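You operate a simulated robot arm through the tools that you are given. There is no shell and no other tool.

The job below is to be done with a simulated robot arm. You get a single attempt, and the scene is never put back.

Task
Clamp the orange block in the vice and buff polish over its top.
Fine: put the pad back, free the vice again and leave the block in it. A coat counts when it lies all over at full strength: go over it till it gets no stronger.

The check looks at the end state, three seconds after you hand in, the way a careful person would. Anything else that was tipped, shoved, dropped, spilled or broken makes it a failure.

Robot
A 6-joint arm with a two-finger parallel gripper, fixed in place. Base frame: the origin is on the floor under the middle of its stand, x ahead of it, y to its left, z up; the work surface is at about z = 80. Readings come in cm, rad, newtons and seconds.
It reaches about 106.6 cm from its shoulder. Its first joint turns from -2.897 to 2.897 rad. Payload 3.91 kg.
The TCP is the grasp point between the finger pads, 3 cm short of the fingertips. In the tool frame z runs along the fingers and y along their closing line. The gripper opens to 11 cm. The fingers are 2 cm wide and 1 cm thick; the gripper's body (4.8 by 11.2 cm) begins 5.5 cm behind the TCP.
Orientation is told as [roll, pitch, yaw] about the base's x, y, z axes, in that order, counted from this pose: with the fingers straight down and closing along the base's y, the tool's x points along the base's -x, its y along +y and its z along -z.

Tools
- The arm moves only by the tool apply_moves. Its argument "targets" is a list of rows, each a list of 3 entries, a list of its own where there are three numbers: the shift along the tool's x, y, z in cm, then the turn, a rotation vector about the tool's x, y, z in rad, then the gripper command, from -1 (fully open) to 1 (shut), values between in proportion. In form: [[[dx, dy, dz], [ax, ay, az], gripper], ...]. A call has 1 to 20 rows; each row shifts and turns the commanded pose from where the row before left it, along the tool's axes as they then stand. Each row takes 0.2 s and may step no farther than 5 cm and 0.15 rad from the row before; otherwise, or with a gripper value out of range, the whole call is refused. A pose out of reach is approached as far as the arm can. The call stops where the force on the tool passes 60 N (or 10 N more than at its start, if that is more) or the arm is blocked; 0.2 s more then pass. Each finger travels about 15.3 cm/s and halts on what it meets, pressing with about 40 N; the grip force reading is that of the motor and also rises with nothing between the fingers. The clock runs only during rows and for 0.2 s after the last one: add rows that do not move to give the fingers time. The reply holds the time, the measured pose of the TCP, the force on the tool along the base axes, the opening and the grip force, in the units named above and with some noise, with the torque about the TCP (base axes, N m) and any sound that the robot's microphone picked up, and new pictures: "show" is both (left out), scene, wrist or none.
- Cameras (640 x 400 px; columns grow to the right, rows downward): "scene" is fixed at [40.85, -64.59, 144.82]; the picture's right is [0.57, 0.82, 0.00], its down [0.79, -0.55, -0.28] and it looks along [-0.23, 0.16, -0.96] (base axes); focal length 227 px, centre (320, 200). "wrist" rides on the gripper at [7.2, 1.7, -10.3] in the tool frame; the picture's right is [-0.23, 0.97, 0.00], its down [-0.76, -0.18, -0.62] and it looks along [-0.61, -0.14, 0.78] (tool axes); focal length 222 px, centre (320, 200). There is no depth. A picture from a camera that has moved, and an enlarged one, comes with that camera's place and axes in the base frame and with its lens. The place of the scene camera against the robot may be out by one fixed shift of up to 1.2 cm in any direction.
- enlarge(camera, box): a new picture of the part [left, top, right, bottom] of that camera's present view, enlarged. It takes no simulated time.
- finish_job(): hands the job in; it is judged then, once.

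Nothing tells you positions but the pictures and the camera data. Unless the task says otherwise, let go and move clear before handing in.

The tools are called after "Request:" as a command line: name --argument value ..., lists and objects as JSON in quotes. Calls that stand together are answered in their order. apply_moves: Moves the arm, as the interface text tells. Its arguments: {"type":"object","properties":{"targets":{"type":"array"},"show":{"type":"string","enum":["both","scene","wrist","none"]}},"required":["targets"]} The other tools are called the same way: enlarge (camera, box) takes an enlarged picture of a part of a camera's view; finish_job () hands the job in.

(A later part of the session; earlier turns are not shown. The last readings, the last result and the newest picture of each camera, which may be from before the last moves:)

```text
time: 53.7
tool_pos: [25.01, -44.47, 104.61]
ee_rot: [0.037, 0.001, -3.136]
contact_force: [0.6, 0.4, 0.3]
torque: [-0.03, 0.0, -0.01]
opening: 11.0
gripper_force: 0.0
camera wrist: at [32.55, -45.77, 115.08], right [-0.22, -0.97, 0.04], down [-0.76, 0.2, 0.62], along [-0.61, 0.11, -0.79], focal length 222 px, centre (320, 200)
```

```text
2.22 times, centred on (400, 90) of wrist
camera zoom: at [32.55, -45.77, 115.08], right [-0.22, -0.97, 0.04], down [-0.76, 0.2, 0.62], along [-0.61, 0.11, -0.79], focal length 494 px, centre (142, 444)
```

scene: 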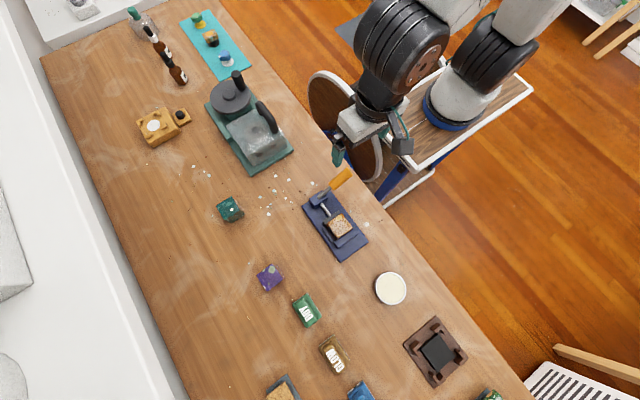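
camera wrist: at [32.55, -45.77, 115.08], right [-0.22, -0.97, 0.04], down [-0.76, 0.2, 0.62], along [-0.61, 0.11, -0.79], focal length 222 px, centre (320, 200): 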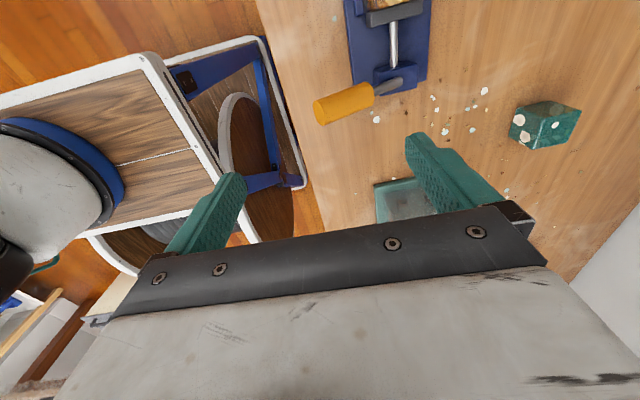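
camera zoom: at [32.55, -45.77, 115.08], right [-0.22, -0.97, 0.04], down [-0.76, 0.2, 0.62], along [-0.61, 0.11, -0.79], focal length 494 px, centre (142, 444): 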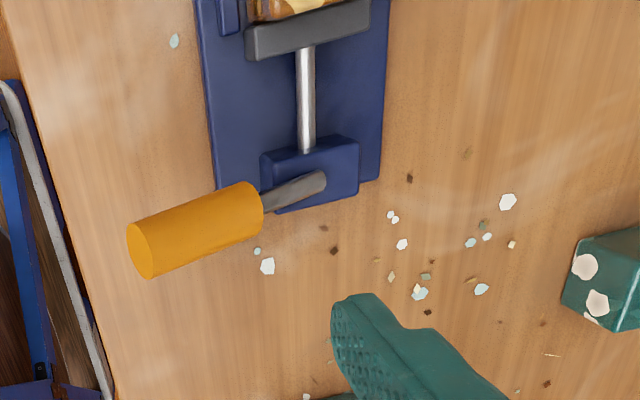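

The lever now rests at its end stop (about 0.95 rad toward +y), the vice hasn't shifted and the block is clamped against the fixed jaw. My roll correction had the wrong sign, so I'll fix it and travel to hover over the GLOW pad.

Request:
apply_moves --targets '[[[0, 0, 0], [0.037, 0, 0], -1], [[3.41, 2.96, 0], [0, 0, 0], -1], [[3.41, 2.96, 0], [0, 0, 0], -1], [[3.41, 2.96, 0], [0, 0, 0], -1], [[3.41, 2.96, 0], [0, 0, 0], -1], [[3.41, 2.96, 0], [0, 0, 0], -1], [[3.41, 2.96, 0], [0, 0, 0], -1], [[3.41, 2.96, 0], [0, 0, 0], -1], [[3.41, 2.96, 0], [0, 0, 0], -1], [[3.41, 2.96, 0], [0, 0, 0], -1], [[3.41, 2.96, 0], [0, 0, 0], -1], [[0, 0, 0], [0, 0, 0], -1]]' --show "both"

```text
time: 56.3
tool_pos: [59.44, -74.24, 104.5]
ee_rot: [-0.003, 0.0, -3.136]
contact_force: [-0.6, 0.1, 0.0]
torque: [-0.02, 0.04, -0.01]
opening: 11.02
gripper_force: 0.0
camera wrist: at [66.84, -76.03, 114.85], right [-0.22, -0.98, 0.0], down [-0.76, 0.17, 0.62], along [-0.61, 0.14, -0.78], focal length 222 px, centre (320, 200)
```

scene: 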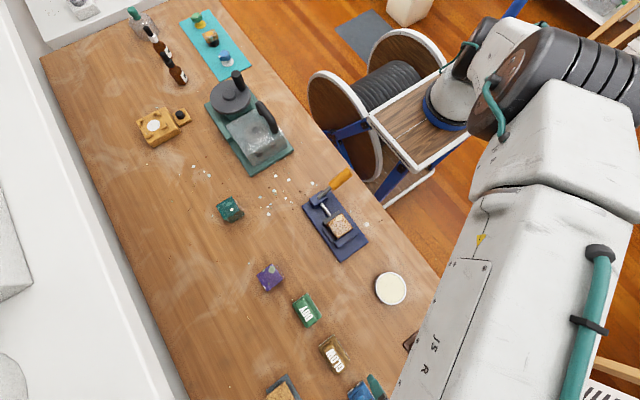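
wrist: 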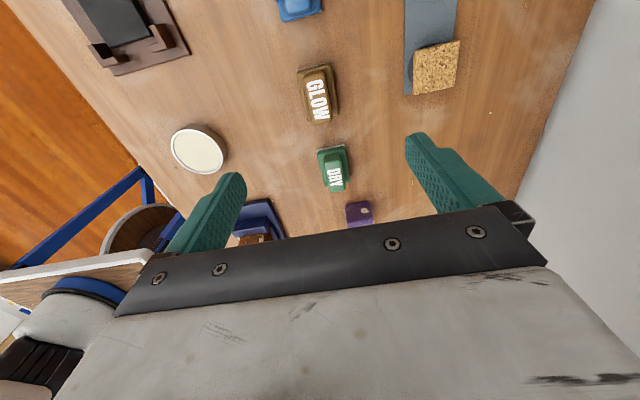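

I'm above the GLOW pad. I'll zoom in to measure it, and also look at the tin and the sample holders.

Request:
enlarge --camera "wrist" --box '[280, 50, 370, 140]'

Request:
enlarge --camera "wrist" --box '[150, 110, 240, 190]'

Request:
enlarge --camera "wrist" --box '[50, 0, 210, 90]'

```text
4.44 times, centred on (325, 95) of wrist
camera zoom: at [66.84, -76.03, 114.85], right [-0.22, -0.98, 0.0], down [-0.76, 0.17, 0.62], along [-0.61, 0.14, -0.78], focal length 987 px, centre (298, 667)
```

zoom: 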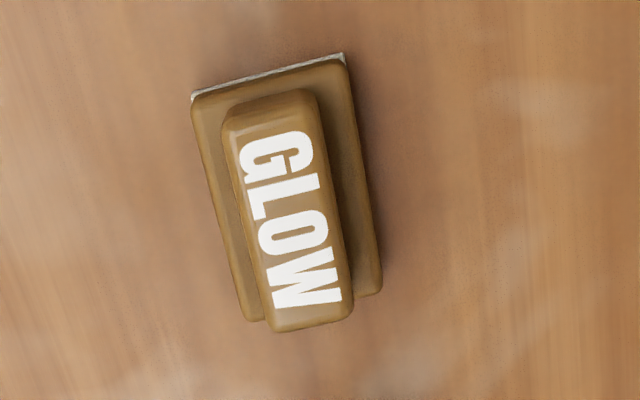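

```text
5.00 times, centred on (195, 150) of wrist
camera zoom: at [66.84, -76.03, 114.85], right [-0.22, -0.98, 0.0], down [-0.76, 0.17, 0.62], along [-0.61, 0.14, -0.78], focal length 1111 px, centre (945, 450)
```

zoom: 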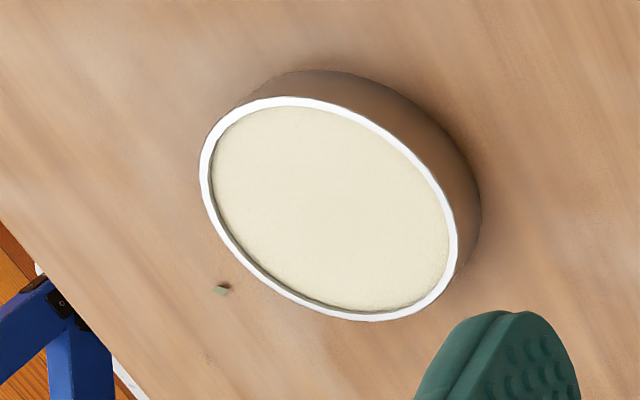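

```text
4.00 times, centred on (130, 45) of wrist
camera zoom: at [66.84, -76.03, 114.85], right [-0.22, -0.98, 0.0], down [-0.76, 0.17, 0.62], along [-0.61, 0.14, -0.78], focal length 888 px, centre (1080, 820)
```

zoom: 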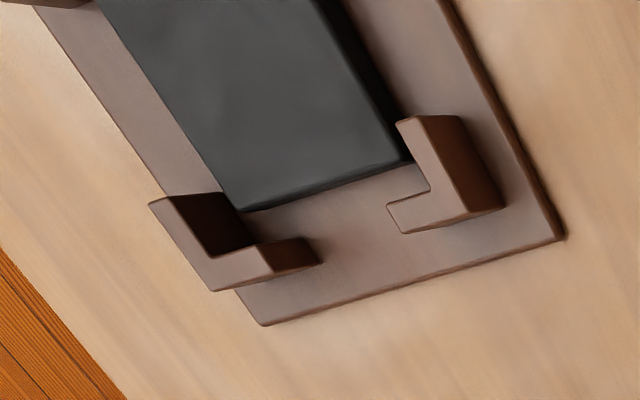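

The pad's centre is about [59.0, -74.0], its handle ridge runs along x and is about 2.6 cm wide. I'll lower with a 4.5 cm opening so the fingertips come down beside the ridge.

Request:
apply_moves --targets '[[[0, -0.25, 3], [0, 0, 0], 0.2], [[0, 0, 4.5], [0, 0, 0], 0.2], [[0, 0, 4.5], [0, 0, 0], 0.2], [[0, 0, 3], [0, 0, 0], 0.2], [[0, 0, 0], [0, 0, 0], 0.2]]' --show "wrist"

Request:
enlarge --camera "wrist" --box '[230, 60, 410, 230]'

```text
time: 57.5
tool_pos: [59.3, -73.83, 89.41]
ee_rot: [0.0, 0.0, -3.137]
contact_force: [0.1, -0.1, 0.3]
torque: [-0.02, 0.01, 0.02]
opening: 4.38
gripper_force: 0.1
camera wrist: at [66.81, -75.65, 99.74], right [-0.22, -0.98, 0.0], down [-0.76, 0.17, 0.62], along [-0.61, 0.14, -0.78], focal length 222 px, centre (320, 200)
```

wrist: 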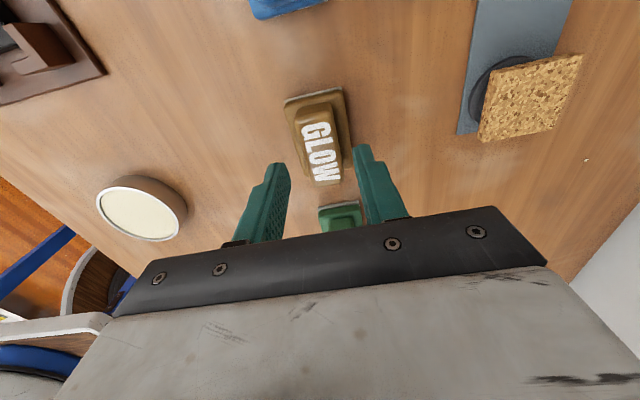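

```text
2.35 times, centred on (320, 145) of wrist
camera zoom: at [66.81, -75.65, 99.74], right [-0.22, -0.98, 0.0], down [-0.76, 0.17, 0.62], along [-0.61, 0.14, -0.78], focal length 523 px, centre (320, 329)
```

zoom: 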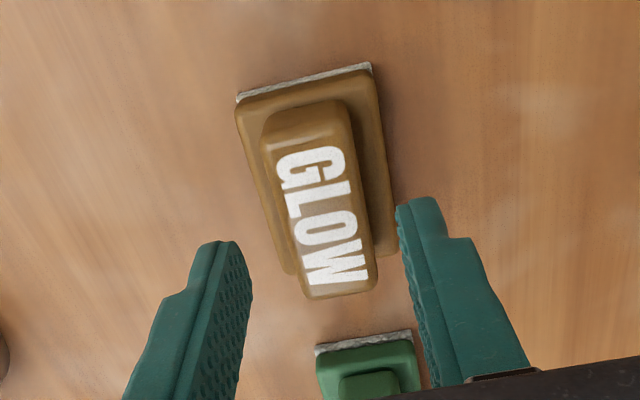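

Alignment over the ridge is good. I'll lower until the fingertips just reach the pad's base ledge.

Request:
apply_moves --targets '[[[0, 0, 2], [0, 0, 0], 0.2], [[0, 0, 1.2], [0, 0, 0], 0.2], [[0, 0, 0.3], [0, 0, 0], 0.2], [[0, 0, 0], [0, 0, 0], 0.2]]' --show "wrist"

Request:
enlarge --camera "wrist" --box '[230, 80, 410, 230]'

```text
time: 58.5
tool_pos: [59.38, -74.07, 85.88]
ee_rot: [0.001, -0.001, -3.137]
contact_force: [0.4, -0.3, -0.1]
torque: [-0.01, -0.01, 0.02]
opening: 4.35
gripper_force: 0.1
camera wrist: at [66.82, -75.7, 96.23], right [-0.22, -0.98, 0.0], down [-0.76, 0.17, 0.62], along [-0.61, 0.14, -0.78], focal length 222 px, centre (320, 200)
```

wrist: 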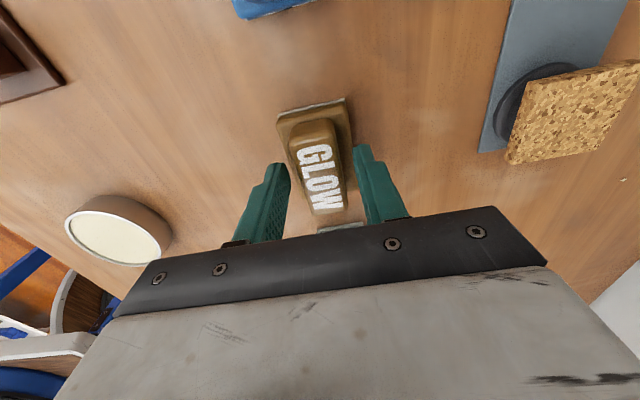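

```text
2.67 times, centred on (320, 155) of wrist
camera zoom: at [66.82, -75.7, 96.23], right [-0.22, -0.98, 0.0], down [-0.76, 0.17, 0.62], along [-0.61, 0.14, -0.78], focal length 592 px, centre (320, 320)
```

zoom: 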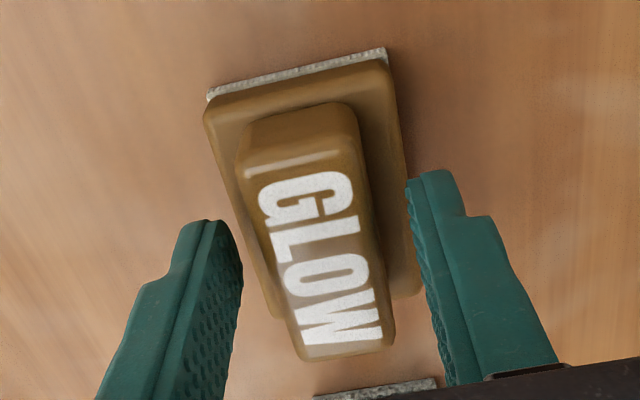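

The handle spans about z=82.2–84.8. I'll lower another 0.5 cm, checking for contact, then close on it.

Request:
apply_moves --targets '[[[0, 0, 0.25], [0, 0, 0], 0.2], [[0, 0, 0.2], [0, 0, 0], 0.2], [[0, 0, 0], [0, 0, 0], 0.2]]' --show "none"

```text
time: 59.3
tool_pos: [59.47, -73.95, 85.45]
ee_rot: [0.0, 0.0, -3.137]
contact_force: [-0.4, 0.4, 0.7]
torque: [-0.01, 0.01, -0.01]
opening: 4.38
gripper_force: 0.0
```

Request:
apply_moves --targets '[[[0, 0, 0], [0, 0, 0], 0.4], [[0, 0, 0], [0, 0, 0], 1], [[0, 0, 0], [0, 0, 0], 1], [[0, 0, 0], [0, 0, 0], 1]]' --show "wrist"

Request:
enlarge --camera "wrist" --box '[230, 80, 410, 230]'

```text
time: 60.3
tool_pos: [59.42, -73.92, 85.47]
ee_rot: [0.0, 0.002, -3.136]
contact_force: [0.4, 0.2, -0.1]
torque: [-0.02, 0.0, 0.0]
opening: 2.69
gripper_force: 39.9
camera wrist: at [66.85, -75.72, 95.81], right [-0.22, -0.98, 0.0], down [-0.76, 0.17, 0.62], along [-0.61, 0.14, -0.78], focal length 222 px, centre (320, 200)
```

wrist: 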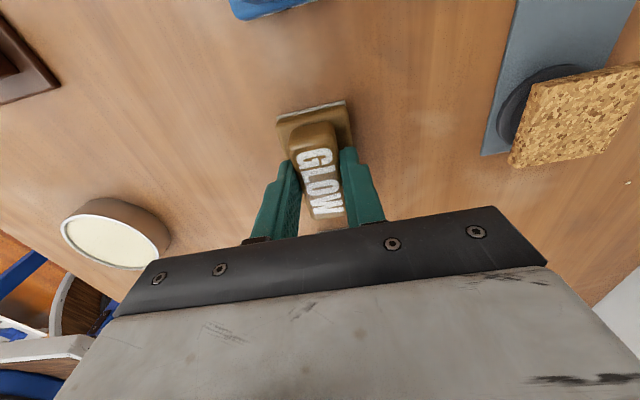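

```text
2.67 times, centred on (320, 155) of wrist
camera zoom: at [66.85, -75.72, 95.81], right [-0.22, -0.98, 0.0], down [-0.76, 0.17, 0.62], along [-0.61, 0.14, -0.78], focal length 592 px, centre (320, 320)
```

zoom: 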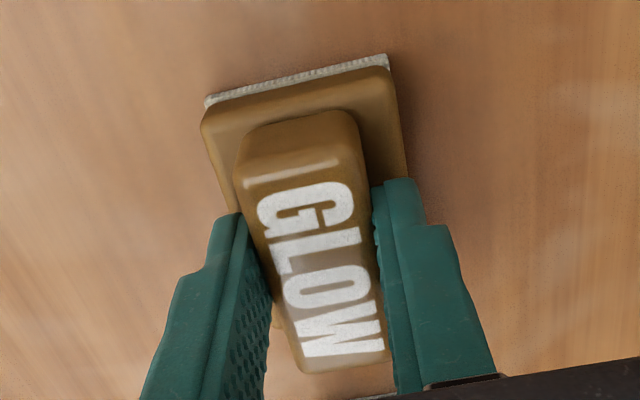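

The pad is gripped at 2.69 cm, with the pick pose at about [59.4, -73.95, 85.45]. I'll lift it straight up and carry it above the clamped block.

Request:
apply_moves --targets '[[[0, 0, -1], [0, 0, 0], 1], [[0, 0, -4], [0, 0, 0], 1], [[0, 0, -5], [0, 0, 0], 1], [[0, 0, -5], [0, 0, 0], 1], [[-3.5, -2.7, 0], [0, 0, 0], 1], [[-3.5, -2.7, 0], [0, 0, 0], 1], [[-3.5, -2.7, 0], [0, 0, 0], 1], [[-3.5, -2.7, 0], [0, 0, 0], 1], [[-3.5, -2.7, 0], [0, 0, 0], 1], [[-3.5, -2.7, 0], [0, 0, 0], 1], [[-3.5, -2.7, 0], [0, 0, 0], 1], [[0, 0, 0], [0, 0, 0], 1]]' --show "both"

Request:
enlarge --camera "wrist" --box '[230, 0, 410, 230]'

Request:
enlarge --camera "scene" --box '[290, 150, 420, 270]'

```text
time: 62.9
tool_pos: [34.6, -54.95, 100.52]
ee_rot: [-0.001, 0.001, -3.137]
contact_force: [0.1, 0.5, 0.0]
torque: [-0.01, -0.02, -0.01]
opening: 2.73
gripper_force: 40.3
camera wrist: at [42.03, -56.66, 110.85], right [-0.22, -0.98, 0.0], down [-0.76, 0.17, 0.62], along [-0.61, 0.14, -0.78], focal length 222 px, centre (320, 200)
```

scene: 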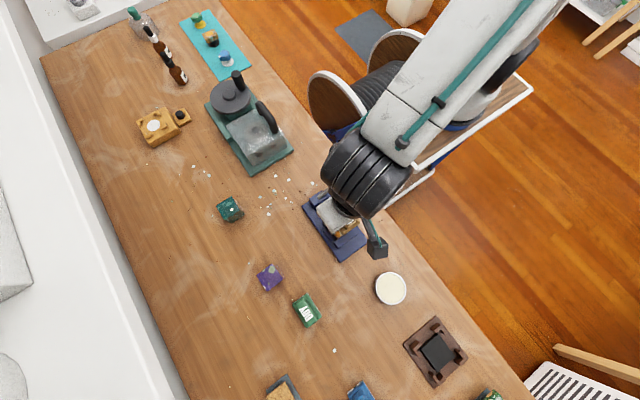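
wrist: 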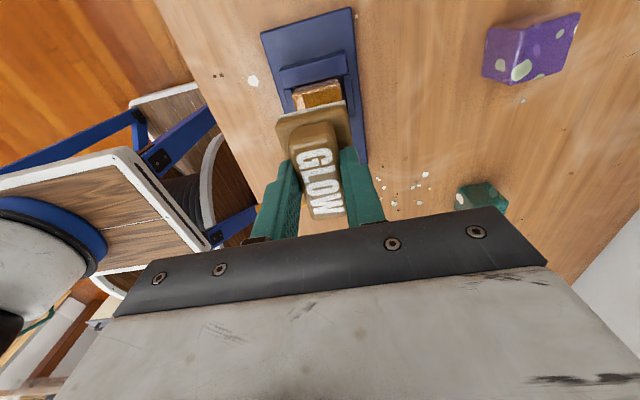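

```text
1.74 times, centred on (320, 115) of wrist
camera zoom: at [42.03, -56.66, 110.85], right [-0.22, -0.98, 0.0], down [-0.76, 0.17, 0.62], along [-0.61, 0.14, -0.78], focal length 386 px, centre (320, 348)
```

zoom: 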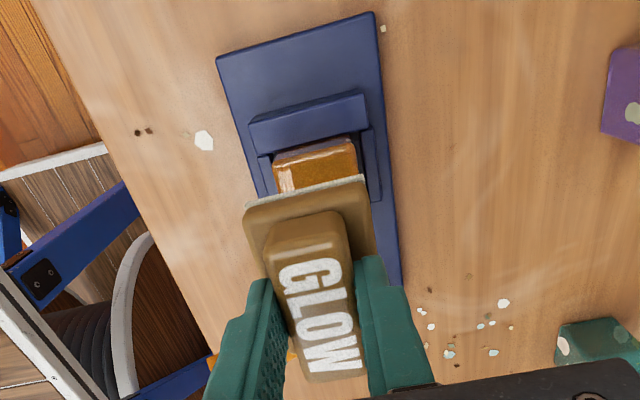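

```text
3.33 times, centred on (355, 210) of scene
camera zoom: at [40.85, -64.59, 144.82], right [0.57, 0.82, 0.0], down [0.79, -0.55, -0.28], along [-0.23, 0.16, -0.96], focal length 758 px, centre (203, 167)
```

zoom: 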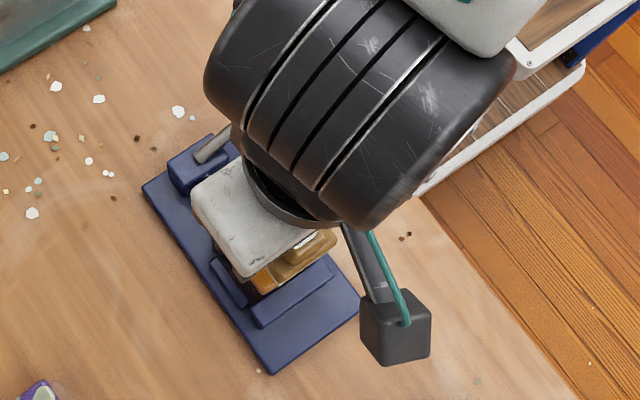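

The pad centre needs to shift about +0.5 in x and -0.3 in y to sit over the block. I'll align and lower to just above the block's top.

Request:
apply_moves --targets '[[[0.5, 0.3, 0], [0, 0, 0], 1], [[0, 0, 4], [0, 0, 0], 1], [[0, 0, 3.4], [0, 0, 0], 1], [[0, 0, 0.6], [0, 0, 0], 1], [[0, 0, 0], [0, 0, 0], 1]]' --show "wrist"

Request:
enlarge --camera "wrist" --box '[230, 0, 410, 230]'

```text
time: 64.1
tool_pos: [35.51, -55.49, 92.24]
ee_rot: [0.0, 0.0, -3.135]
contact_force: [-0.8, -0.6, 0.8]
torque: [0.03, 0.04, 0.0]
opening: 2.69
gripper_force: 40.0
camera wrist: at [42.77, -57.17, 102.7], right [-0.22, -0.98, 0.0], down [-0.76, 0.17, 0.62], along [-0.61, 0.14, -0.78], focal length 222 px, centre (320, 200)
```

wrist: 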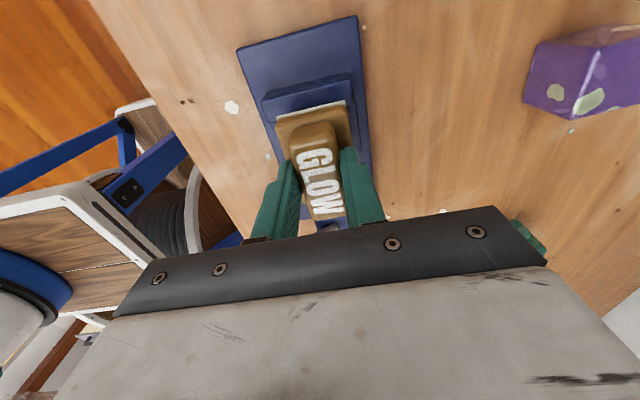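

```text
1.74 times, centred on (320, 115) of wrist
camera zoom: at [42.77, -57.17, 102.7], right [-0.22, -0.98, 0.0], down [-0.76, 0.17, 0.62], along [-0.61, 0.14, -0.78], focal length 386 px, centre (320, 348)
```

zoom: 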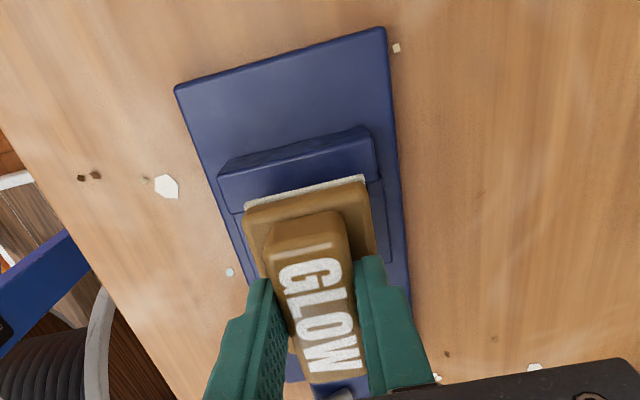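

The pad is over the block. I'll lower in small steps to make contact.

Request:
apply_moves --targets '[[[-0.1, -0.1, 0.15], [0, 0, 0], 1], [[0, 0, 0.15], [0, 0, 0], 1], [[0, 0, 0.1], [0, 0, 0], 1], [[0, 0, 0], [0, 0, 0], 1]]' --show "none"

```text
time: 65.1
tool_pos: [35.24, -55.34, 92.18]
ee_rot: [0.004, 0.002, -3.137]
contact_force: [10.4, -7.4, 33.6]
torque: [-0.13, -0.22, 0.03]
opening: 2.68
gripper_force: 40.6
```

Contact at 34 N. I'll ease to a moderate pressure and make a first few back-and-forth strokes, then lift to check for any change.

Request:
apply_moves --targets '[[[0, 0, -0.12], [0, 0, 0], 1], [[0, 0, 0], [0, 0, 0], 1]]' --show "none"

```text
time: 65.7
tool_pos: [35.11, -55.41, 92.27]
ee_rot: [-0.001, 0.0, -3.135]
contact_force: [6.6, -5.2, 25.8]
torque: [-0.23, -0.23, 0.01]
opening: 2.69
gripper_force: 39.8
```

Request:
apply_moves --targets '[[[0, 0, -0.08], [0, 0, 0], 1], [[0.5, 0, 0], [0, 0, 0], 1], [[0.5, 0, 0], [0, 0, 0], 1], [[-0.5, 0, 0], [0, 0, 0], 1], [[-0.5, 0, 0], [0, 0, 0], 1], [[-0.5, 0, 0], [0, 0, 0], 1], [[-0.5, 0, 0], [0, 0, 0], 1], [[0.5, 0, 0], [0, 0, 0], 1], [[0.5, 0, 0], [0, 0, 0], 1], [[0, 0, 0], [0, 0, 0], 1]]' --show "none"

```text
time: 67.9
tool_pos: [35.18, -55.36, 92.45]
ee_rot: [-0.001, 0.001, -3.135]
contact_force: [0.2, 0.1, -0.2]
torque: [0.0, -0.01, 0.02]
opening: 2.69
gripper_force: 40.0
```

Contact was lost after easing up. I'll lower slightly again and stroke in x and y.

Request:
apply_moves --targets '[[[0, 0, 0.12], [0, 0, 0], 1], [[0, 0, 0.05], [0, 0, 0], 1], [[0, 0, 0], [0, 0, 0], 1]]' --show "none"

```text
time: 68.7
tool_pos: [35.16, -55.35, 92.23]
ee_rot: [0.001, 0.002, -3.136]
contact_force: [-0.2, -0.4, 0.0]
torque: [-0.01, 0.03, -0.01]
opening: 2.67
gripper_force: 40.0
```

Request:
apply_moves --targets '[[[0, 0, 0.08], [0, 0, 0], 1], [[0, 0, 0.08], [0, 0, 0], 1], [[0, 0, 0], [0, 0, 0], 1]]' --show "none"

```text
time: 69.5
tool_pos: [35.13, -55.4, 92.23]
ee_rot: [0.005, 0.002, -3.135]
contact_force: [3.8, -0.6, 34.6]
torque: [0.12, 0.11, -0.04]
opening: 2.72
gripper_force: 40.3
```

In contact at 35 N. I'll stroke along x and y at this height.

Request:
apply_moves --targets '[[[0, 0, -0.04], [0, 0, 0], 1], [[0.5, 0, 0], [0, 0, 0], 1], [[0.5, 0, 0], [0, 0, 0], 1], [[-0.5, 0, 0], [0, 0, 0], 1], [[-0.5, 0, 0], [0, 0, 0], 1], [[-0.5, 0, 0], [0, 0, 0], 1], [[-0.5, 0, 0], [0, 0, 0], 1], [[0.5, 0, 0], [0, 0, 0], 1], [[0.5, 0, 0], [0, 0, 0], 1]]' --show "none"

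```text
time: 71.5
tool_pos: [35.0, -55.33, 92.05]
ee_rot: [-0.002, -0.001, -3.135]
contact_force: [-5.6, -1.0, 14.4]
torque: [-0.03, 0.01, -0.04]
opening: 2.72
gripper_force: 39.7
```

Contact stroking works (about 14 N with friction). I'll lift and move aside to see whether the surface has changed.

Request:
apply_moves --targets '[[[0, 0, -3], [0, 0, 0], 1], [[0, 0, -5], [0, 0, 0], 1], [[4, 1.4, 0], [0, 0, 0], 1], [[4, 1.4, 0], [0, 0, 0], 1], [[4, 1.4, 0], [0, 0, 0], 1], [[4, 1.4, 0], [0, 0, 0], 1], [[4, 1.4, 0], [0, 0, 0], 1], [[0, 0, 0], [0, 0, 0], 1]]' --show "both"

Request:
enlarge --camera "scene" --box '[310, 195, 370, 245]'

Request:
enlarge --camera "wrist" --box '[180, 60, 340, 240]'

```text
time: 73.3
tool_pos: [55.36, -62.5, 100.16]
ee_rot: [0.0, 0.001, -3.138]
contact_force: [0.1, 1.0, -0.7]
torque: [-0.02, -0.01, -0.01]
opening: 2.72
gripper_force: 40.6
camera wrist: at [62.73, -64.3, 110.43], right [-0.22, -0.98, 0.0], down [-0.76, 0.17, 0.62], along [-0.61, 0.14, -0.78], focal length 222 px, centre (320, 200)
```

scene: 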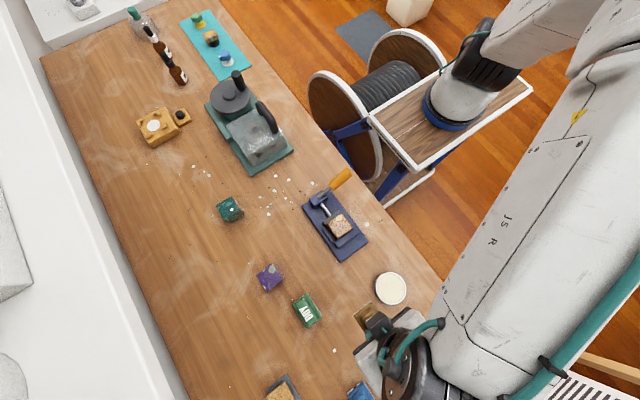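
wrist: 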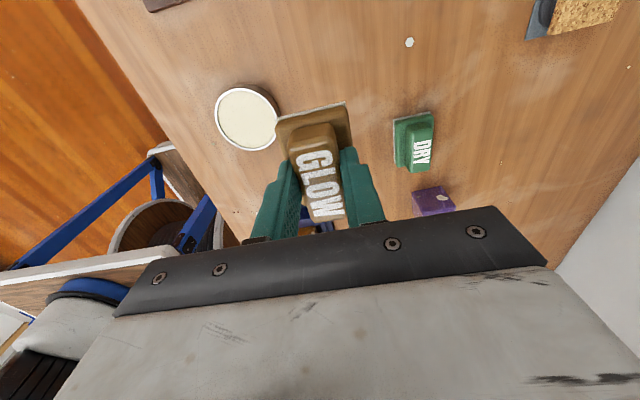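

```text
8.00 times, centred on (340, 220) of scene
camera zoom: at [40.85, -64.59, 144.82], right [0.57, 0.82, 0.0], down [0.79, -0.55, -0.28], along [-0.23, 0.16, -0.96], focal length 1819 px, centre (160, 40)
```

zoom: 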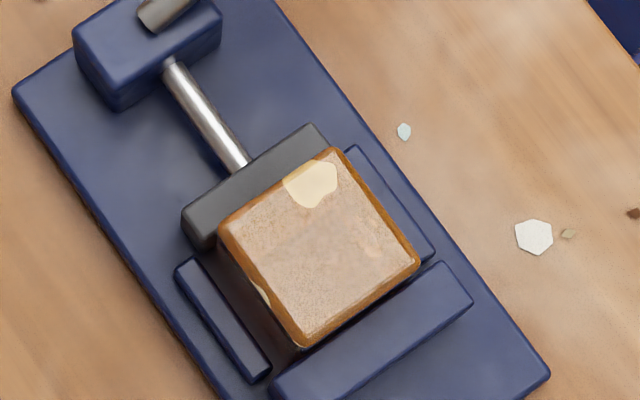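

```text
2.22 times, centred on (260, 150) of wrist
camera zoom: at [62.73, -64.3, 110.43], right [-0.22, -0.98, 0.0], down [-0.76, 0.17, 0.62], along [-0.61, 0.14, -0.78], focal length 494 px, centre (453, 311)
```

zoom: 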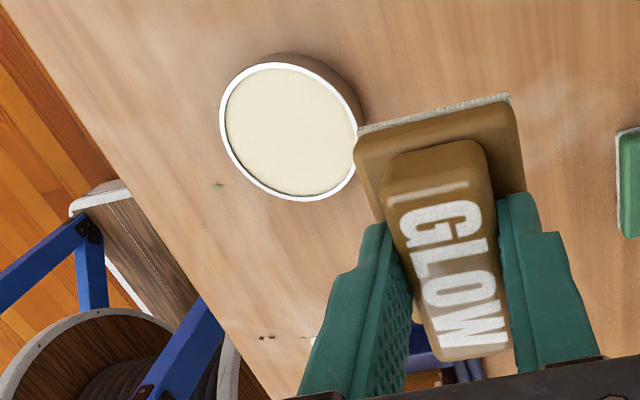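

I'll compare the block's top with the same crop as before buffing.

Request:
enlarge --camera "scene" --box '[290, 160, 390, 270]'

Request:
enlarge --camera "scene" --box '[326, 211, 354, 239]'

```text
3.64 times, centred on (340, 215) of scene
camera zoom: at [40.85, -64.59, 144.82], right [0.57, 0.82, 0.0], down [0.79, -0.55, -0.28], along [-0.23, 0.16, -0.96], focal length 827 px, centre (247, 146)
```

zoom: 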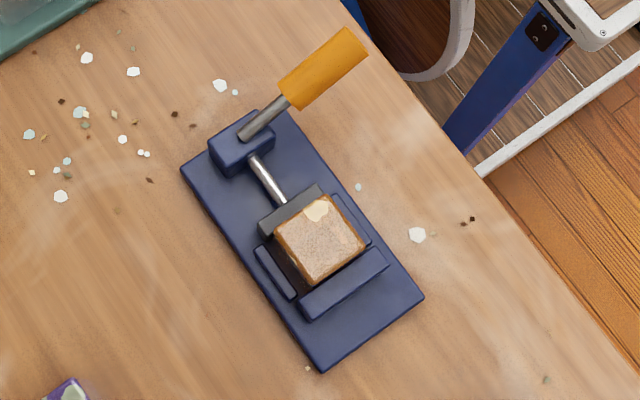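

```text
14.29 times, centred on (340, 225) of scene
camera zoom: at [40.85, -64.59, 144.82], right [0.57, 0.82, 0.0], down [0.79, -0.55, -0.28], along [-0.23, 0.16, -0.96], focal length 3249 px, centre (34, -157)
```

zoom: 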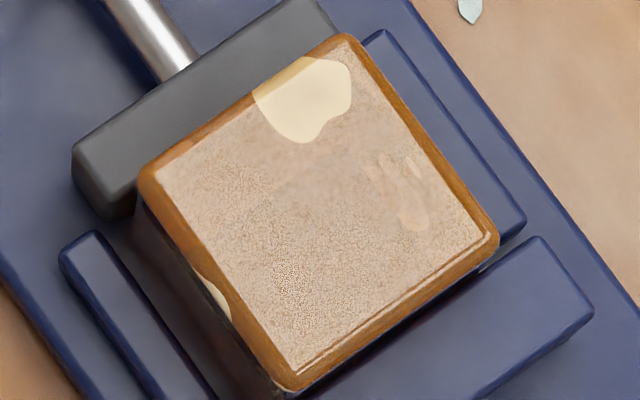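

No evident change yet after only two light strokes. I'll go back and give it many more strokes, then compare again.

Request:
apply_moves --targets '[[[-4, -1.4, 0], [0, 0, 0], 1], [[-4, -1.4, 0], [0, 0, 0], 1], [[-4, -1.4, 0], [0, 0, 0], 1], [[-4, -1.4, 0], [0, 0, 0], 1], [[-4, -1.4, 0], [0, 0, 0], 1], [[0, 0, 4], [0, 0, 0], 1], [[0, 0, 3], [0, 0, 0], 1], [[0, 0, 0.7], [0, 0, 0], 1], [[0, 0, 0.3], [0, 0, 0], 1], [[0, 0, 0], [0, 0, 0], 1]]' --show "none"

```text
time: 75.5
tool_pos: [35.14, -55.54, 92.06]
ee_rot: [-0.001, 0.001, -3.137]
contact_force: [0.8, 1.3, 8.6]
torque: [0.14, -0.15, 0.05]
opening: 2.71
gripper_force: 40.2
```

Request:
apply_moves --targets '[[[0, 0, 0.04], [0, 0, 0], 1], [[1, 0, 0], [0, 0, 0], 1], [[-1, 0, 0], [0, 0, 0], 1], [[-1, 0, 0], [0, 0, 0], 1], [[1, 0, 0], [0, 0, 0], 1], [[0, 1, 0], [0, 0, 0], 1], [[0, -1, 0], [0, 0, 0], 1], [[0, -1, 0], [0, 0, 0], 1], [[0, 1, 0], [0, 0, 0], 1], [[1, 0, 0], [0, 0, 0], 1], [[-1, 0, 0], [0, 0, 0], 1], [[-1, 0, 0], [0, 0, 0], 1], [[1, 0, 0], [0, 0, 0], 1], [[0, 1, 0], [0, 0, 0], 1], [[0, -1, 0], [0, 0, 0], 1], [[0, -1, 0], [0, 0, 0], 1], [[0, 1, 0], [0, 0, 0], 1], [[0, 0, 0], [0, 0, 0], 1]]' --show "none"

```text
time: 79.3
tool_pos: [35.15, -55.24, 92.08]
ee_rot: [0.0, 0.0, -3.135]
contact_force: [1.3, 4.4, 9.5]
torque: [0.14, -0.22, 0.03]
opening: 2.68
gripper_force: 39.9
```

Request:
apply_moves --targets '[[[0, 0, 0.04], [0, 0, 0], 1], [[1, 0, 0], [0, 0, 0], 1], [[-1, 0, 0], [0, 0, 0], 1], [[-1, 0, 0], [0, 0, 0], 1], [[1, 0, 0], [0, 0, 0], 1], [[0, 1, 0], [0, 0, 0], 1], [[0, -1, 0], [0, 0, 0], 1], [[0, -1, 0], [0, 0, 0], 1], [[0, 1, 0], [0, 0, 0], 1], [[0, 0, -3], [0, 0, 0], 1], [[0, 0, -5], [0, 0, 0], 1], [[4, 1.4, 0], [0, 0, 0], 1], [[4, 1.4, 0], [0, 0, 0], 1], [[4, 1.4, 0], [0, 0, 0], 1], [[4, 1.4, 0], [0, 0, 0], 1], [[4, 1.4, 0], [0, 0, 0], 1], [[0, 0, 0], [0, 0, 0], 1]]' --show "scene"

Request:
enlarge --camera "scene" --box '[326, 211, 354, 239]'

Request:
enlarge --camera "scene" --box '[290, 160, 390, 270]'

```text
time: 82.9
tool_pos: [55.24, -62.06, 100.09]
ee_rot: [0.001, -0.001, -3.137]
contact_force: [1.0, -0.5, -0.6]
torque: [-0.02, -0.02, -0.01]
opening: 2.7
gripper_force: 39.9
```

scene: 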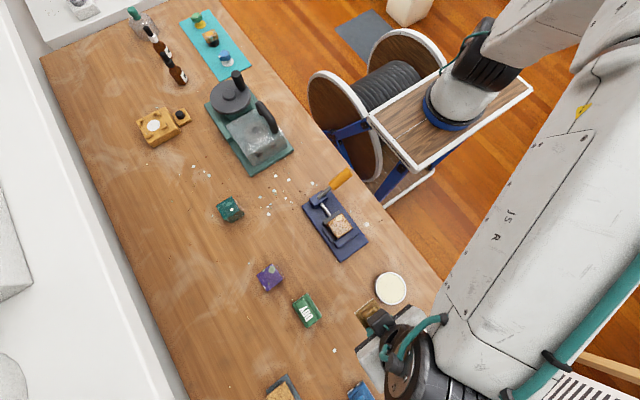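

```text
14.29 times, centred on (340, 225) of scene
camera zoom: at [40.85, -64.59, 144.82], right [0.57, 0.82, 0.0], down [0.79, -0.55, -0.28], along [-0.23, 0.16, -0.96], focal length 3249 px, centre (34, -157)
```

zoom: 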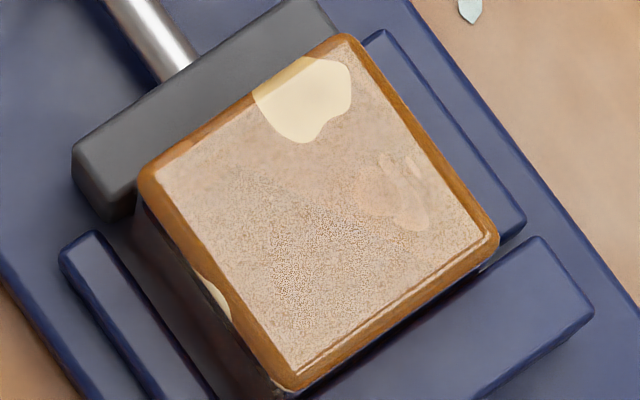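

```text
3.64 times, centred on (340, 215) of scene
camera zoom: at [40.85, -64.59, 144.82], right [0.57, 0.82, 0.0], down [0.79, -0.55, -0.28], along [-0.23, 0.16, -0.96], focal length 827 px, centre (247, 146)
```

zoom: 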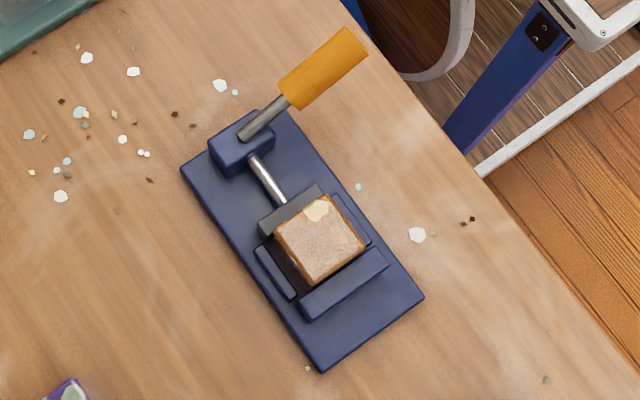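

The surface is unchanged, so the GLOW pad must first take up polish from the open tin. I'll look at the tin closely from here.

Request:
apply_moves --targets '[[[0, 0, 0], [0, 0, 0], 1]]' --show "wrist"

Request:
enlarge --camera "wrist" --box '[205, 75, 295, 160]'

Request:
enlarge --camera "scene" --box '[360, 260, 420, 315]'

```text
time: 83.3
tool_pos: [55.11, -62.04, 100.16]
ee_rot: [0.001, 0.0, -3.136]
contact_force: [-0.4, -0.2, -1.0]
torque: [0.01, -0.02, -0.05]
opening: 2.71
gripper_force: 40.0
camera wrist: at [62.55, -63.84, 110.47], right [-0.22, -0.98, 0.0], down [-0.76, 0.17, 0.62], along [-0.61, 0.14, -0.78], focal length 222 px, centre (320, 200)
```

wrist: 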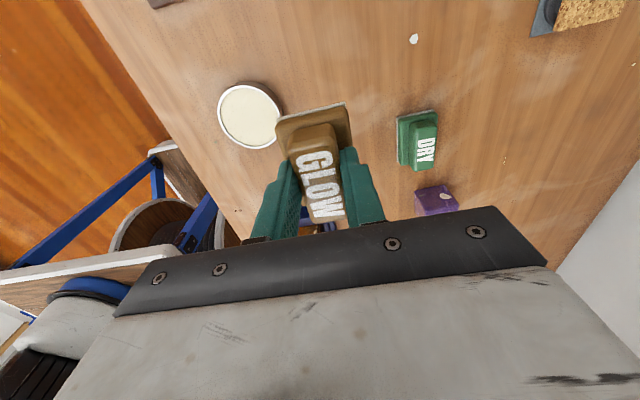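

```text
4.71 times, centred on (250, 118) of wrist
camera zoom: at [62.55, -63.84, 110.47], right [-0.22, -0.98, 0.0], down [-0.76, 0.17, 0.62], along [-0.61, 0.14, -0.78], focal length 1045 px, centre (649, 588)
```

zoom: 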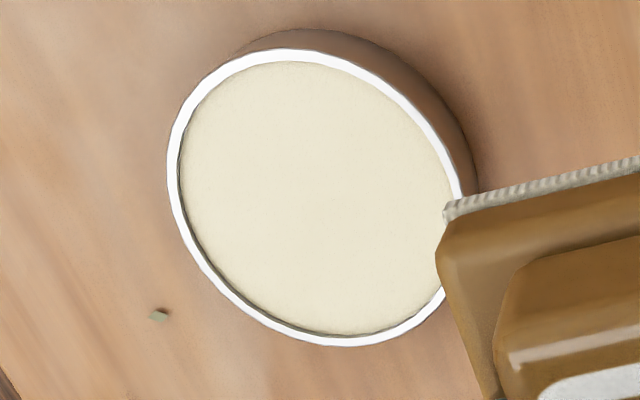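

```text
7.27 times, centred on (390, 288) of scene
camera zoom: at [40.85, -64.59, 144.82], right [0.57, 0.82, 0.0], down [0.79, -0.55, -0.28], along [-0.23, 0.16, -0.96], focal length 1654 px, centre (-189, -436)
```

zoom: 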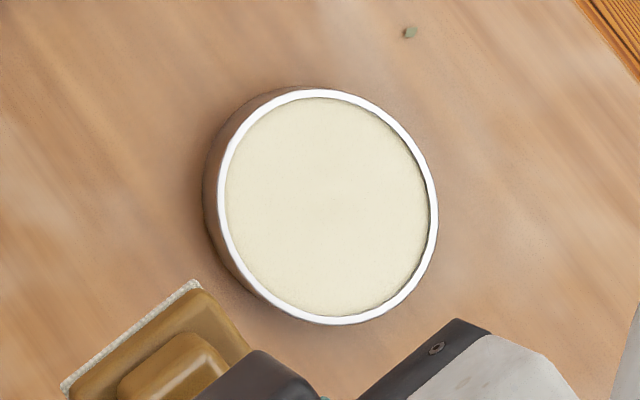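

The tin's centre is about [55.5, -53.1], its rim at z≈82.4 with the polish just below it. I'll bring the pad over the tin and lower it carefully.

Request:
apply_moves --targets '[[[0.4, -4.5, 0], [0, 0, 0], 1], [[0.4, -4.4, 0], [0, 0, 0], 1], [[0, 0, 4], [0, 0, 0], 1], [[0, 0, 4], [0, 0, 0], 1], [[0, 0, 2.5], [0, 0, 0], 1], [[0, 0, 0], [0, 0, 0], 1]]' --show "both"

Request:
enlarge --camera "wrist" --box '[230, 50, 410, 230]'

Request:
enlarge --camera "scene" --box '[340, 240, 440, 340]'

```text
time: 84.7
tool_pos: [55.83, -53.65, 89.49]
ee_rot: [0.0, -0.001, -3.137]
contact_force: [-0.3, 0.1, -0.6]
torque: [0.02, 0.04, 0.01]
opening: 2.73
gripper_force: 40.0
camera wrist: at [63.27, -55.33, 99.97], right [-0.22, -0.98, 0.0], down [-0.76, 0.17, 0.62], along [-0.61, 0.14, -0.78], focal length 222 px, centre (320, 200)
```

scene: 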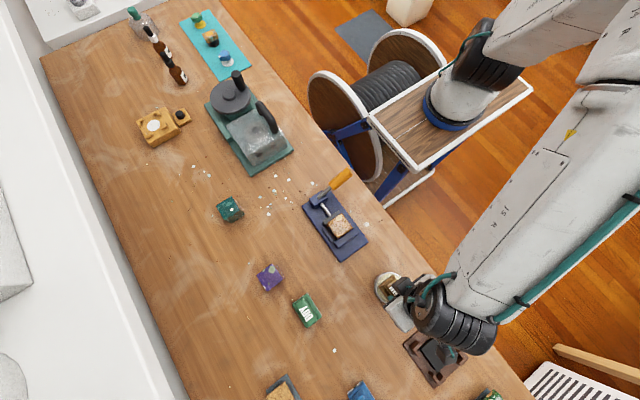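
wrist: 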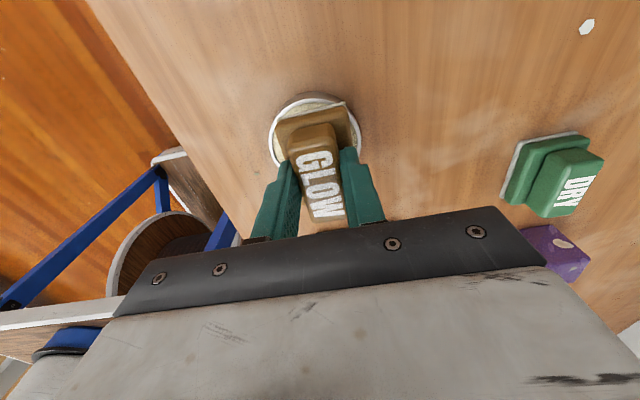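

```text
2.22 times, centred on (320, 140) of wrist
camera zoom: at [63.27, -55.33, 99.97], right [-0.22, -0.98, 0.0], down [-0.76, 0.17, 0.62], along [-0.61, 0.14, -0.78], focal length 494 px, centre (320, 333)
```

zoom: 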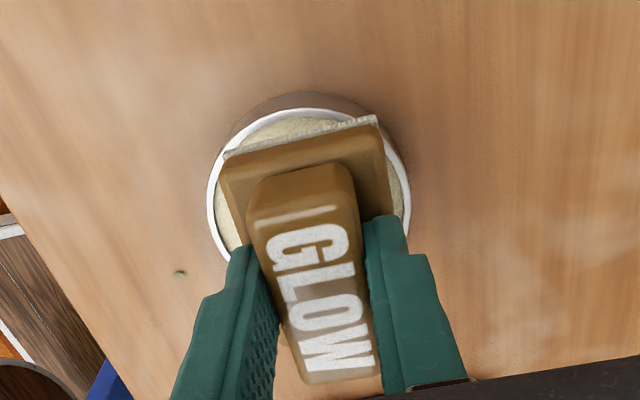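

```text
4.00 times, centred on (390, 290) of scene
camera zoom: at [40.85, -64.59, 144.82], right [0.57, 0.82, 0.0], down [0.79, -0.55, -0.28], along [-0.23, 0.16, -0.96], focal length 910 px, centre (40, -160)
```

zoom: 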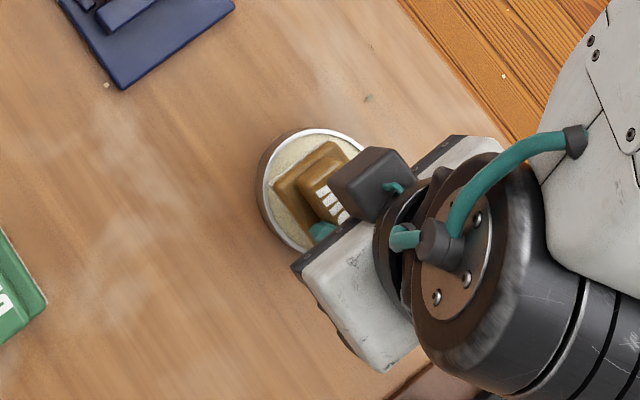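

The pad is about 0.4 cm too far toward -y; I'll correct that and lower in small steps onto the tin.

Request:
apply_moves --targets '[[[0, -0.4, 0], [0, 0, 0], 1], [[0, 0, 0.5], [0, 0, 0], 1], [[0, 0, 0.4], [0, 0, 0], 1], [[0, 0, 0.2], [0, 0, 0], 1], [[0, 0, 0], [0, 0, 0], 1]]' --show "wrist"

Request:
enlarge --camera "wrist" --box '[230, 50, 410, 230]'

```text
time: 85.9
tool_pos: [55.97, -53.08, 88.58]
ee_rot: [-0.001, 0.001, -3.136]
contact_force: [-0.6, 0.4, 0.1]
torque: [-0.01, 0.02, 0.0]
opening: 2.68
gripper_force: 40.3
camera wrist: at [63.37, -54.77, 98.84], right [-0.22, -0.98, 0.0], down [-0.76, 0.17, 0.62], along [-0.61, 0.14, -0.78], focal length 222 px, centre (320, 200)
```

wrist: 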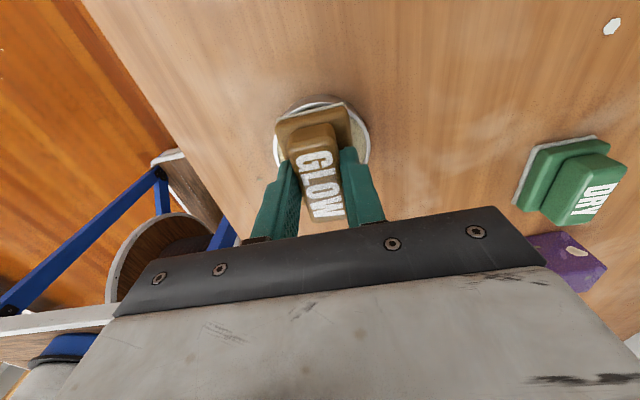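

```text
2.22 times, centred on (320, 140) of wrist
camera zoom: at [63.37, -54.77, 98.84], right [-0.22, -0.98, 0.0], down [-0.76, 0.17, 0.62], along [-0.61, 0.14, -0.78], focal length 494 px, centre (320, 333)
```

zoom: 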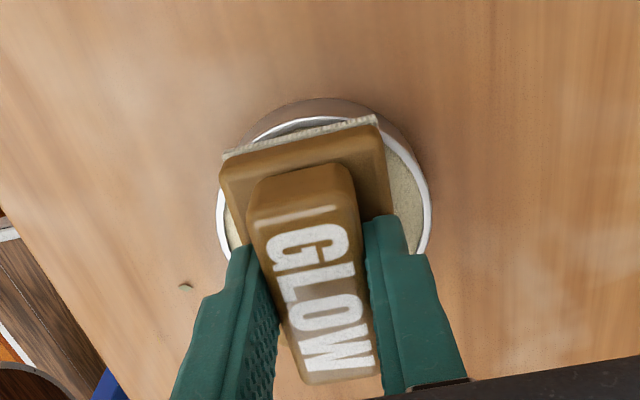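

The pad is slightly too far toward +y now; I'll shift back 0.2 cm and continue down to light contact.

Request:
apply_moves --targets '[[[0, 0.2, 0.15], [0, 0, 0], 1], [[0, 0, 0.15], [0, 0, 0], 1], [[0, 0, 0.1], [0, 0, 0], 1], [[0, 0, 0.1], [0, 0, 0], 1], [[0, 0, 0], [0, 0, 0], 1]]' --show "none"

```text
time: 87.1
tool_pos: [55.92, -53.08, 87.86]
ee_rot: [0.001, 0.0, -3.137]
contact_force: [-0.6, -0.6, -1.3]
torque: [0.0, 0.0, -0.03]
opening: 2.69
gripper_force: 39.7
```

Request:
apply_moves --targets '[[[0, 0, 0.1], [0, 0, 0], 1], [[0, 0, 0.1], [0, 0, 0], 1], [[0, 0, 0], [0, 0, 0], 1]]' --show "none"

```text
time: 87.9
tool_pos: [55.91, -53.13, 87.69]
ee_rot: [0.001, 0.001, -3.136]
contact_force: [-0.5, 0.5, -0.7]
torque: [-0.01, 0.05, 0.02]
opening: 2.67
gripper_force: 40.2
```

Request:
apply_moves --targets '[[[0, 0, 0.1], [0, 0, 0], 1], [[0, 0, 0.1], [0, 0, 0], 1], [[0, 0, 0], [0, 0, 0], 1]]' --show "wrist"

Request:
enlarge --camera "wrist" --box '[230, 50, 410, 230]'

```text
time: 88.7
tool_pos: [55.95, -53.19, 87.54]
ee_rot: [0.0, 0.0, -3.136]
contact_force: [-0.2, 0.1, -0.2]
torque: [-0.03, 0.0, 0.01]
opening: 2.68
gripper_force: 39.6
camera wrist: at [63.39, -54.87, 97.91], right [-0.22, -0.98, 0.0], down [-0.76, 0.17, 0.62], along [-0.61, 0.14, -0.78], focal length 222 px, centre (320, 200)
```

wrist: 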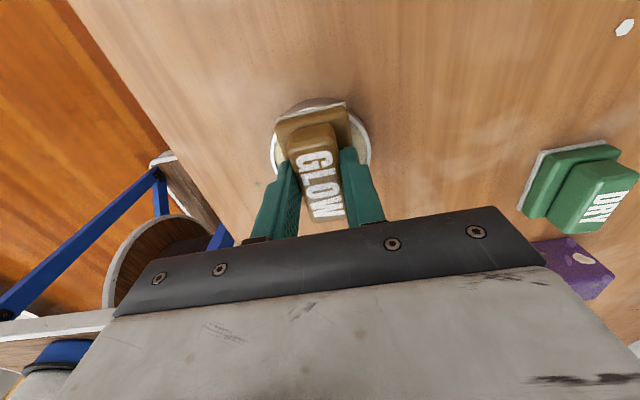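

```text
2.22 times, centred on (320, 140) of wrist
camera zoom: at [63.39, -54.87, 97.91], right [-0.22, -0.98, 0.0], down [-0.76, 0.17, 0.62], along [-0.61, 0.14, -0.78], focal length 494 px, centre (320, 333)
```

zoom: 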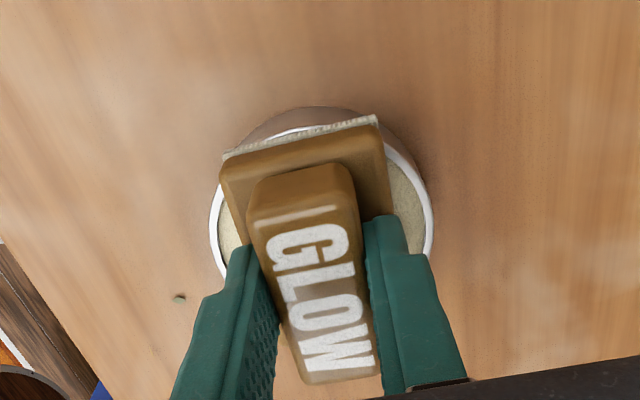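

Still no contact. I'll continue in 0.1 cm steps.

Request:
apply_moves --targets '[[[0, 0, 0.1], [0, 0, 0], 1], [[0, 0, 0.1], [0, 0, 0], 1], [[0, 0, 0], [0, 0, 0], 1]]' --show "none"

```text
time: 89.5
tool_pos: [55.86, -53.12, 87.46]
ee_rot: [0.0, 0.0, -3.137]
contact_force: [-0.2, -0.1, -1.0]
torque: [0.02, -0.01, 0.02]
opening: 2.69
gripper_force: 39.9
```

Request:
apply_moves --targets '[[[0, 0, 0.1], [0, 0, 0], 1], [[0, 0, 0.1], [0, 0, 0], 1], [[0, 0, 0], [0, 0, 0], 1]]' --show "none"

```text
time: 90.3
tool_pos: [56.04, -53.24, 87.2]
ee_rot: [-0.001, 0.001, -3.135]
contact_force: [-0.4, 0.3, 1.3]
torque: [0.01, -0.1, 0.04]
opening: 2.68
gripper_force: 40.3
```

Request:
apply_moves --targets '[[[0, 0, 0.07], [0, 0, 0], 1], [[0, 0, 0], [0, 0, 0], 1]]' --show "wrist"

Request:
enlarge --camera "wrist" --box '[230, 50, 410, 230]'

```text
time: 90.9
tool_pos: [55.95, -53.17, 87.12]
ee_rot: [-0.001, 0.002, -3.136]
contact_force: [-0.9, 1.0, 10.4]
torque: [0.05, -0.22, 0.04]
opening: 2.72
gripper_force: 40.2
camera wrist: at [63.41, -54.94, 97.51], right [-0.22, -0.98, 0.0], down [-0.76, 0.17, 0.62], along [-0.61, 0.14, -0.78], focal length 222 px, centre (320, 200)
```

wrist: 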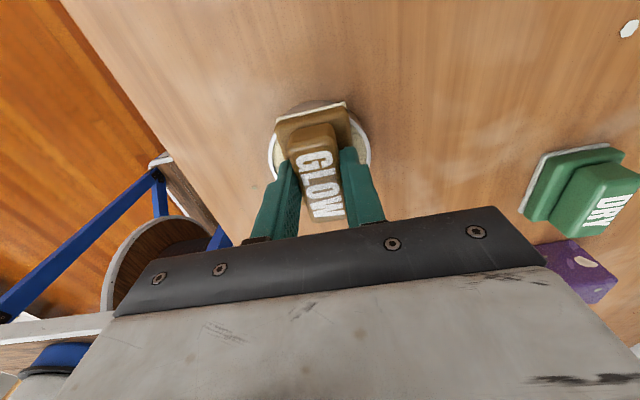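

```text
2.22 times, centred on (320, 140) of wrist
camera zoom: at [63.41, -54.94, 97.51], right [-0.22, -0.98, 0.0], down [-0.76, 0.17, 0.62], along [-0.61, 0.14, -0.78], focal length 494 px, centre (320, 333)
```

zoom: 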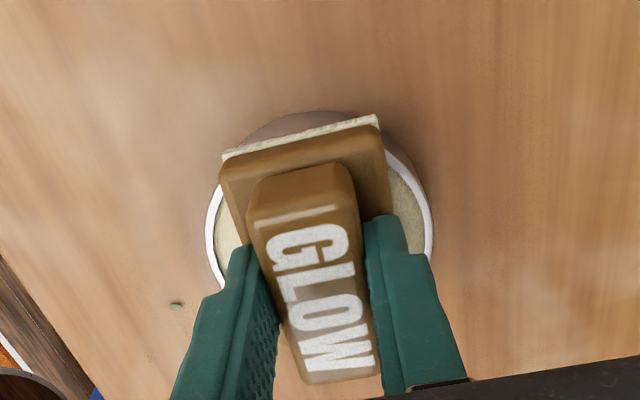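

Contact at about 10 N. The felt edge looks creamier now; I'll zoom to confirm.

Request:
enlarge --camera "wrist" --box '[265, 90, 375, 160]'

```text
5.71 times, centred on (320, 125) of wrist
camera zoom: at [63.41, -54.94, 97.51], right [-0.22, -0.98, 0.0], down [-0.76, 0.17, 0.62], along [-0.61, 0.14, -0.78], focal length 1269 px, centre (320, 629)
```

zoom: 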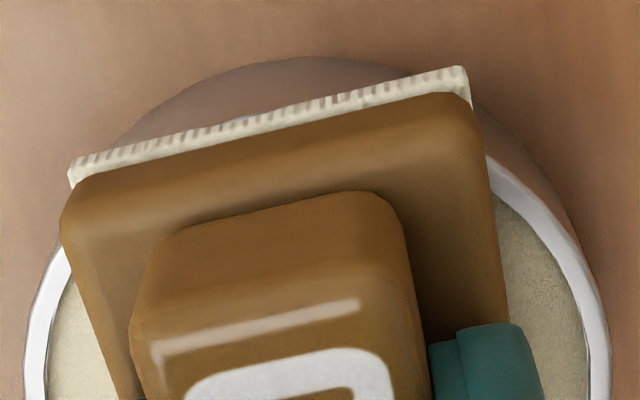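

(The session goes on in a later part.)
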